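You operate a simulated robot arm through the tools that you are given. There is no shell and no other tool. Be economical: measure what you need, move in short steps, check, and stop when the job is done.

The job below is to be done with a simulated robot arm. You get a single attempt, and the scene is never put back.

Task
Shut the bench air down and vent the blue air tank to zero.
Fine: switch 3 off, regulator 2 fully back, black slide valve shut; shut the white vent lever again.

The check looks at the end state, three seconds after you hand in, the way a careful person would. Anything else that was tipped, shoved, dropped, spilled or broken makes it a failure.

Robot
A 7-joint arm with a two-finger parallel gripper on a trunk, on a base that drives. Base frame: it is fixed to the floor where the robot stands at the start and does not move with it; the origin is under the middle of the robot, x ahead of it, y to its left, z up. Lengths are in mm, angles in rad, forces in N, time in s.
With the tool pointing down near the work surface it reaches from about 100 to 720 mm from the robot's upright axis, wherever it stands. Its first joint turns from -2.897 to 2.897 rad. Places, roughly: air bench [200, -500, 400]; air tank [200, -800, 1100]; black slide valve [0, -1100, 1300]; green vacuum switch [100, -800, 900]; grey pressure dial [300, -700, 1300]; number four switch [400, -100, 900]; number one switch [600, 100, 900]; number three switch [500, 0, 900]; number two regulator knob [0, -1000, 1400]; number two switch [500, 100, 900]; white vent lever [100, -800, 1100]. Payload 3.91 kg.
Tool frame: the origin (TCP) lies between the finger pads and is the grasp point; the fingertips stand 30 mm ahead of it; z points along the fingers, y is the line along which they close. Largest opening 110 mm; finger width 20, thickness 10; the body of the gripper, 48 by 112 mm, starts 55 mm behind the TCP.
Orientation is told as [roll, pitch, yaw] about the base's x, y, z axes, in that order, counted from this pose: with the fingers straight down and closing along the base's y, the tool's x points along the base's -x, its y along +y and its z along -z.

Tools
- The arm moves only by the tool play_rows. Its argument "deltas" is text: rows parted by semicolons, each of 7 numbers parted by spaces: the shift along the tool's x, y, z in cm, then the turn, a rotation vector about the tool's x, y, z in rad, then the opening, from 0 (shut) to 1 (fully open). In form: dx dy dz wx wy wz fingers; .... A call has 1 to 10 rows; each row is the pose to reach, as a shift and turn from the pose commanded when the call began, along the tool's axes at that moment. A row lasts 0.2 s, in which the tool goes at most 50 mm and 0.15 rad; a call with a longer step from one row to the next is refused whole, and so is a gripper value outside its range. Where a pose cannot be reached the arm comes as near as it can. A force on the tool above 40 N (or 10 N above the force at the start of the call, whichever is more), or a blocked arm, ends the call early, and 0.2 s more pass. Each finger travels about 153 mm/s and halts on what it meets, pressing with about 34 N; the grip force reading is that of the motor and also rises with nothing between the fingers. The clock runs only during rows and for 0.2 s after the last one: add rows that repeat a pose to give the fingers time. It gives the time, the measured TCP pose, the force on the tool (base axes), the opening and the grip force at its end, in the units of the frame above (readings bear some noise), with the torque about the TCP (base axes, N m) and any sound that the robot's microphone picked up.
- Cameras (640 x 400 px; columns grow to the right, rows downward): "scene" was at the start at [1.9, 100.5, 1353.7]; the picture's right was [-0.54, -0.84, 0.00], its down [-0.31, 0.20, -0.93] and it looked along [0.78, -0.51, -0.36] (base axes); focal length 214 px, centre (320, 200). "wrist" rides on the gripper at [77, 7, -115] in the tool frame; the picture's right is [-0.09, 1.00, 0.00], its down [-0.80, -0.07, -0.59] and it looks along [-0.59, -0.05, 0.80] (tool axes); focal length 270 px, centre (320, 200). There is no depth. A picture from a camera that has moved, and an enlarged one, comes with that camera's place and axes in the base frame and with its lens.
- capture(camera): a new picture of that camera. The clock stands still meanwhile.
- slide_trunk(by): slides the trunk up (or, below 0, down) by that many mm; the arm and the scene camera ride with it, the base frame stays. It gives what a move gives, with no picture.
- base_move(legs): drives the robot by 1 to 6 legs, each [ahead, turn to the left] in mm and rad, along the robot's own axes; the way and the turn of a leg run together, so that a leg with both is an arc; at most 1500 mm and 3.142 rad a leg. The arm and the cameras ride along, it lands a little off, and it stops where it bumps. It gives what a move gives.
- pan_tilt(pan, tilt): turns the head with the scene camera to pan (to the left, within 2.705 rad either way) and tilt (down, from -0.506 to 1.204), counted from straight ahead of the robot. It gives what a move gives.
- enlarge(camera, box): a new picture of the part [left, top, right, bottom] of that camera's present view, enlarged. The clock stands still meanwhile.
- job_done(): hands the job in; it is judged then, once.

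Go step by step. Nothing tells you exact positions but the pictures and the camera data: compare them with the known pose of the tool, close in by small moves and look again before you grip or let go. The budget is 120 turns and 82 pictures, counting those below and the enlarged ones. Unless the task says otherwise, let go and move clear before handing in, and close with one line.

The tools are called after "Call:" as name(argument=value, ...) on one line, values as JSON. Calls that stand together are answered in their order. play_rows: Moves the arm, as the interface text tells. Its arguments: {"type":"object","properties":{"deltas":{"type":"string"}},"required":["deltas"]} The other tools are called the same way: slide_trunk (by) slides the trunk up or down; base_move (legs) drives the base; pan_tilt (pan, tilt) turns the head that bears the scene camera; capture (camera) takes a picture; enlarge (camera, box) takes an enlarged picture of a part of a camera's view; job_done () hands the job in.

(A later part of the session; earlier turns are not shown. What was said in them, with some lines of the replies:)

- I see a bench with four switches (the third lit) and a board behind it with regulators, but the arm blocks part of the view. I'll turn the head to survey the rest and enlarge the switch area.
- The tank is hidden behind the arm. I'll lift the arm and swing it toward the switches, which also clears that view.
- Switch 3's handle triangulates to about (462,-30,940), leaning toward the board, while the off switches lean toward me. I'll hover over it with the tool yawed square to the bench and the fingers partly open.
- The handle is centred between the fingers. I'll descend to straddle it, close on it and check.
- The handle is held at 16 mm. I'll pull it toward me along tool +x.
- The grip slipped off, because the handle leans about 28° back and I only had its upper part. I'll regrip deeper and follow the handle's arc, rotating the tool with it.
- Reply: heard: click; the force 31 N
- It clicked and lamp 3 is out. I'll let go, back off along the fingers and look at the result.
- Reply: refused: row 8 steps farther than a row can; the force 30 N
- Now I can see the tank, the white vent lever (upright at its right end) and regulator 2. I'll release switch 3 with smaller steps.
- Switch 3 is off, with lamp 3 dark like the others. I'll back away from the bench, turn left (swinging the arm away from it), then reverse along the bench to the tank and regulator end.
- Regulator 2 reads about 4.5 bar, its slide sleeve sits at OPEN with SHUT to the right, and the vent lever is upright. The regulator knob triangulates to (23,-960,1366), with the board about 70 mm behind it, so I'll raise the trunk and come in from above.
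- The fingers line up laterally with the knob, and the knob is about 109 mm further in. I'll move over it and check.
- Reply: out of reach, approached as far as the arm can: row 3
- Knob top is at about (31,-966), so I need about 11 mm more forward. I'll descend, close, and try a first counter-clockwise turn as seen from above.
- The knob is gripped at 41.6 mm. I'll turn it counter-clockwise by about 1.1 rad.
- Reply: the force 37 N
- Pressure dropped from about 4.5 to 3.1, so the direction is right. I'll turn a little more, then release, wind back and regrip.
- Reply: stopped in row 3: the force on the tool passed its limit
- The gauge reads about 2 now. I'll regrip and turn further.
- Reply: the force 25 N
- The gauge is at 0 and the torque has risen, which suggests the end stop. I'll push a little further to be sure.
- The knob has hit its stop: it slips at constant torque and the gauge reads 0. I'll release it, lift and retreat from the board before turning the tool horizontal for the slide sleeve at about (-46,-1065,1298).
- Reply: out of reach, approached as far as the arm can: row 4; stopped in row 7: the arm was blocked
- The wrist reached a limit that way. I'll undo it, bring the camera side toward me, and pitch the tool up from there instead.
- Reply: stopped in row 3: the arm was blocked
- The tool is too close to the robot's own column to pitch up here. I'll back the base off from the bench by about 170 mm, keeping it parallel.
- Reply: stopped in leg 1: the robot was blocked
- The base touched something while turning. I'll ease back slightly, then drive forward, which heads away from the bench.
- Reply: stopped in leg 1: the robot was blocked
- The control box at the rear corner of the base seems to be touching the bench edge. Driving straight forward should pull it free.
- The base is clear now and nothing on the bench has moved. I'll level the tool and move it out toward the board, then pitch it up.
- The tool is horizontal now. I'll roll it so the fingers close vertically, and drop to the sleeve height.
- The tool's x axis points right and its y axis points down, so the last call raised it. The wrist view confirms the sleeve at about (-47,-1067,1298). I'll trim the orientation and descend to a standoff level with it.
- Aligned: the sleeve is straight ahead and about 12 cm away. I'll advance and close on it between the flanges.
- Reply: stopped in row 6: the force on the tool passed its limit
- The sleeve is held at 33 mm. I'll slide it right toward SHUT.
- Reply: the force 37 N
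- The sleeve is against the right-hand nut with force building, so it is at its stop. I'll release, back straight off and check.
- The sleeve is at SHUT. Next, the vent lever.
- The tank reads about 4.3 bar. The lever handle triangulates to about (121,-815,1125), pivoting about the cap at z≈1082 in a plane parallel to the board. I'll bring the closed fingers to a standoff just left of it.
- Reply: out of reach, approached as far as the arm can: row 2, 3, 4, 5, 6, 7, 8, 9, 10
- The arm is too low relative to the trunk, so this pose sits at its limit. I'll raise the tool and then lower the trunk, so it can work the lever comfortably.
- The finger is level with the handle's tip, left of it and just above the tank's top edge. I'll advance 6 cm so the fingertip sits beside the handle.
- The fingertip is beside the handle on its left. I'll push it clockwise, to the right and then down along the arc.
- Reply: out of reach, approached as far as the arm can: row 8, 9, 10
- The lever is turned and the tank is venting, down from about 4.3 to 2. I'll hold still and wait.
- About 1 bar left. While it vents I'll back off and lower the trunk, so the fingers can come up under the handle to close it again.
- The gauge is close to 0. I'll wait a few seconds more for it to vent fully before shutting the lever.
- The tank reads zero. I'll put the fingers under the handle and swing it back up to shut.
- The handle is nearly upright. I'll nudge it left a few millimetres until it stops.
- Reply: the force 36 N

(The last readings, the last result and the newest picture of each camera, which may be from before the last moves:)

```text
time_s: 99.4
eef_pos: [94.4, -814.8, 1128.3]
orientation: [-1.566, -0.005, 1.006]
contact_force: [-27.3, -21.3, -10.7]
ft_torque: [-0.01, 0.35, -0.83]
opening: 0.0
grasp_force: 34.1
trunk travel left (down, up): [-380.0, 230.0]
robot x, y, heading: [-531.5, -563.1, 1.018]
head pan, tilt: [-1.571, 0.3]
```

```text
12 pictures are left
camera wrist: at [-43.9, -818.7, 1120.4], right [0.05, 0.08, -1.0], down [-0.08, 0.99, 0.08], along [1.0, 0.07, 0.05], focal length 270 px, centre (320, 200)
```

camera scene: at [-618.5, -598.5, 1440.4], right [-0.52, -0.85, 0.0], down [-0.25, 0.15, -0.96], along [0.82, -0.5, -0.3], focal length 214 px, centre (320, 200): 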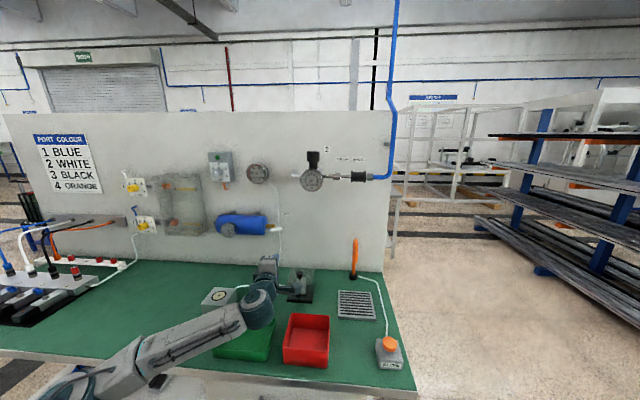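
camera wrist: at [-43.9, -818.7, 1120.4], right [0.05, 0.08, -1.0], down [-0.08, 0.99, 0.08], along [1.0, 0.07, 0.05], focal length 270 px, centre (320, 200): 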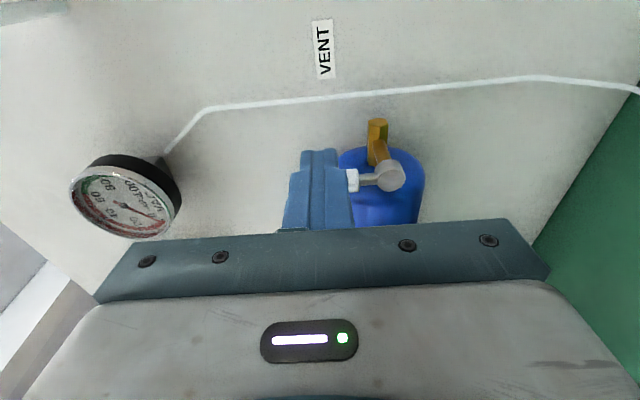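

It is at its stop (about 30 N with no motion). I'll move off to the right, then straight back, and inspect.

Call:
play_rows(deltas="1 0 0 0 0 0 0;2.2 0 0 0 0 0 0;2.2 0 -4 0 0 0 0;2.2 0 -8 0 0 0 0;2.2 0 -12 0 0 0 0;4 0 -15 0 0 0 0")

Call:
enlarge(camera="scene", box=[205, 190, 295, 250])

Call:
capture(camera="scene")

```text
time_s: 100.8
eef_pos: [-50.0, -762.1, 1126.7]
orientation: [-1.566, 0.001, 1.02]
contact_force: [1.1, 0.5, -0.8]
ft_torque: [0.03, 0.0, -0.02]
opening: 0.2
grasp_force: 34.2
trunk travel left (down, up): [-380.0, 230.0]
robot x, y, heading: [-533.3, -566.8, 1.025]
head pan, tilt: [-1.571, 0.3]
```

```text
6.67 times, centred on (250, 220) of scene
camera zoom: at [-618.6, -598.2, 1440.4], right [-0.52, -0.85, 0.0], down [-0.25, 0.15, -0.96], along [0.82, -0.5, -0.3], focal length 1430 px, centre (787, 67)
```

zoom: 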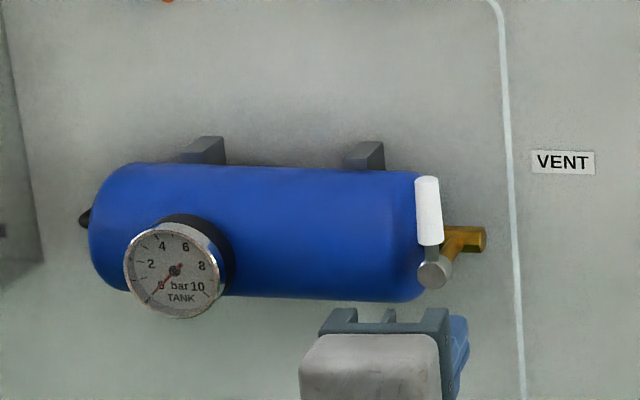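

```text
10 pictures are left
camera scene: at [-618.6, -598.2, 1440.4], right [-0.52, -0.85, 0.0], down [-0.25, 0.15, -0.96], along [0.82, -0.5, -0.3], focal length 214 px, centre (320, 200)
```

scene: 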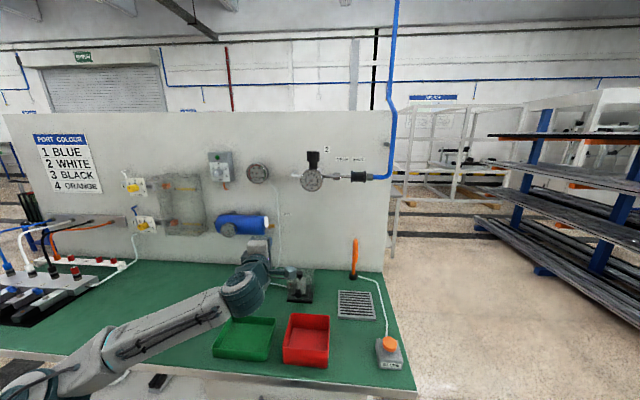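

The lever is upright again and the tank reads 0. I'll make a final check of the regulator, sleeve and switches, and back the arm a bit further off.

Call:
enlarge(camera="scene", box=[285, 140, 405, 200])

Call:
enlarge(camera="scene", box=[0, 230, 140, 330])

Call:
play_rows(deltas="0 -3 -2 0 0 0 0;0 -6 -4 0 0 0 0;0 -9 -5 0 0 0 0")

```text
5.33 times, centred on (345, 170) of scene
camera zoom: at [-618.6, -598.2, 1440.4], right [-0.52, -0.85, 0.0], down [-0.25, 0.15, -0.96], along [0.82, -0.5, -0.3], focal length 1144 px, centre (187, 360)
```

zoom: 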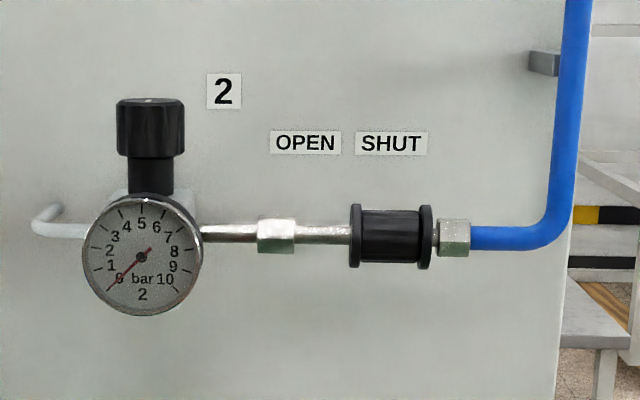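

```text
4.00 times, centred on (70, 280) of scene
camera zoom: at [-618.6, -598.2, 1440.4], right [-0.52, -0.85, 0.0], down [-0.25, 0.15, -0.96], along [0.82, -0.5, -0.3], focal length 858 px, centre (1320, -120)
```

zoom: 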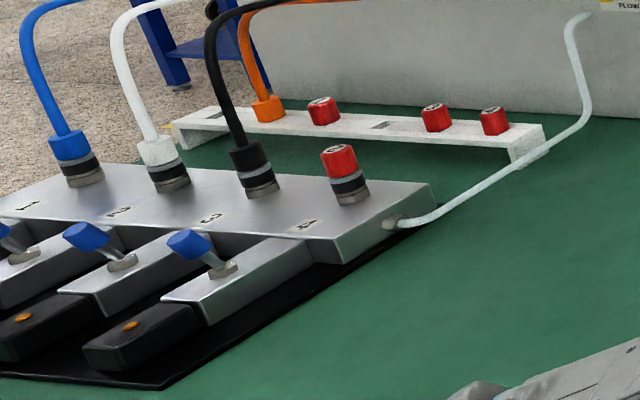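

```text
time_s: 101.6
eef_pos: [-91.5, -736.1, 1217.0]
orientation: [-1.567, 0.0, 1.019]
contact_force: [0.3, 0.3, 0.2]
ft_torque: [0.02, 0.02, 0.02]
opening: 0.1
grasp_force: 34.2
trunk travel left (down, up): [-380.0, 230.0]
robot x, y, heading: [-530.2, -563.5, 1.02]
head pan, tilt: [-1.571, 0.3]
```

Everything is in its end state: switch 3 is off, regulator 2 is at its stop reading 0, the sleeve is at SHUT, the tank reads 0 and the vent lever is upright. The arm is clear, so I'm handing in.

Call:
job_done()

```text
The job is handed in.
```

The bench air is shut down and the blue tank reads zero: switch 3 is off, regulator 2 is fully back, the black slide valve is shut, and the white vent lever is shut again. While repositioning, the robot's base was blocked once, apparently against the bench edge; the pictures afterwards showed nothing moved or tipped.
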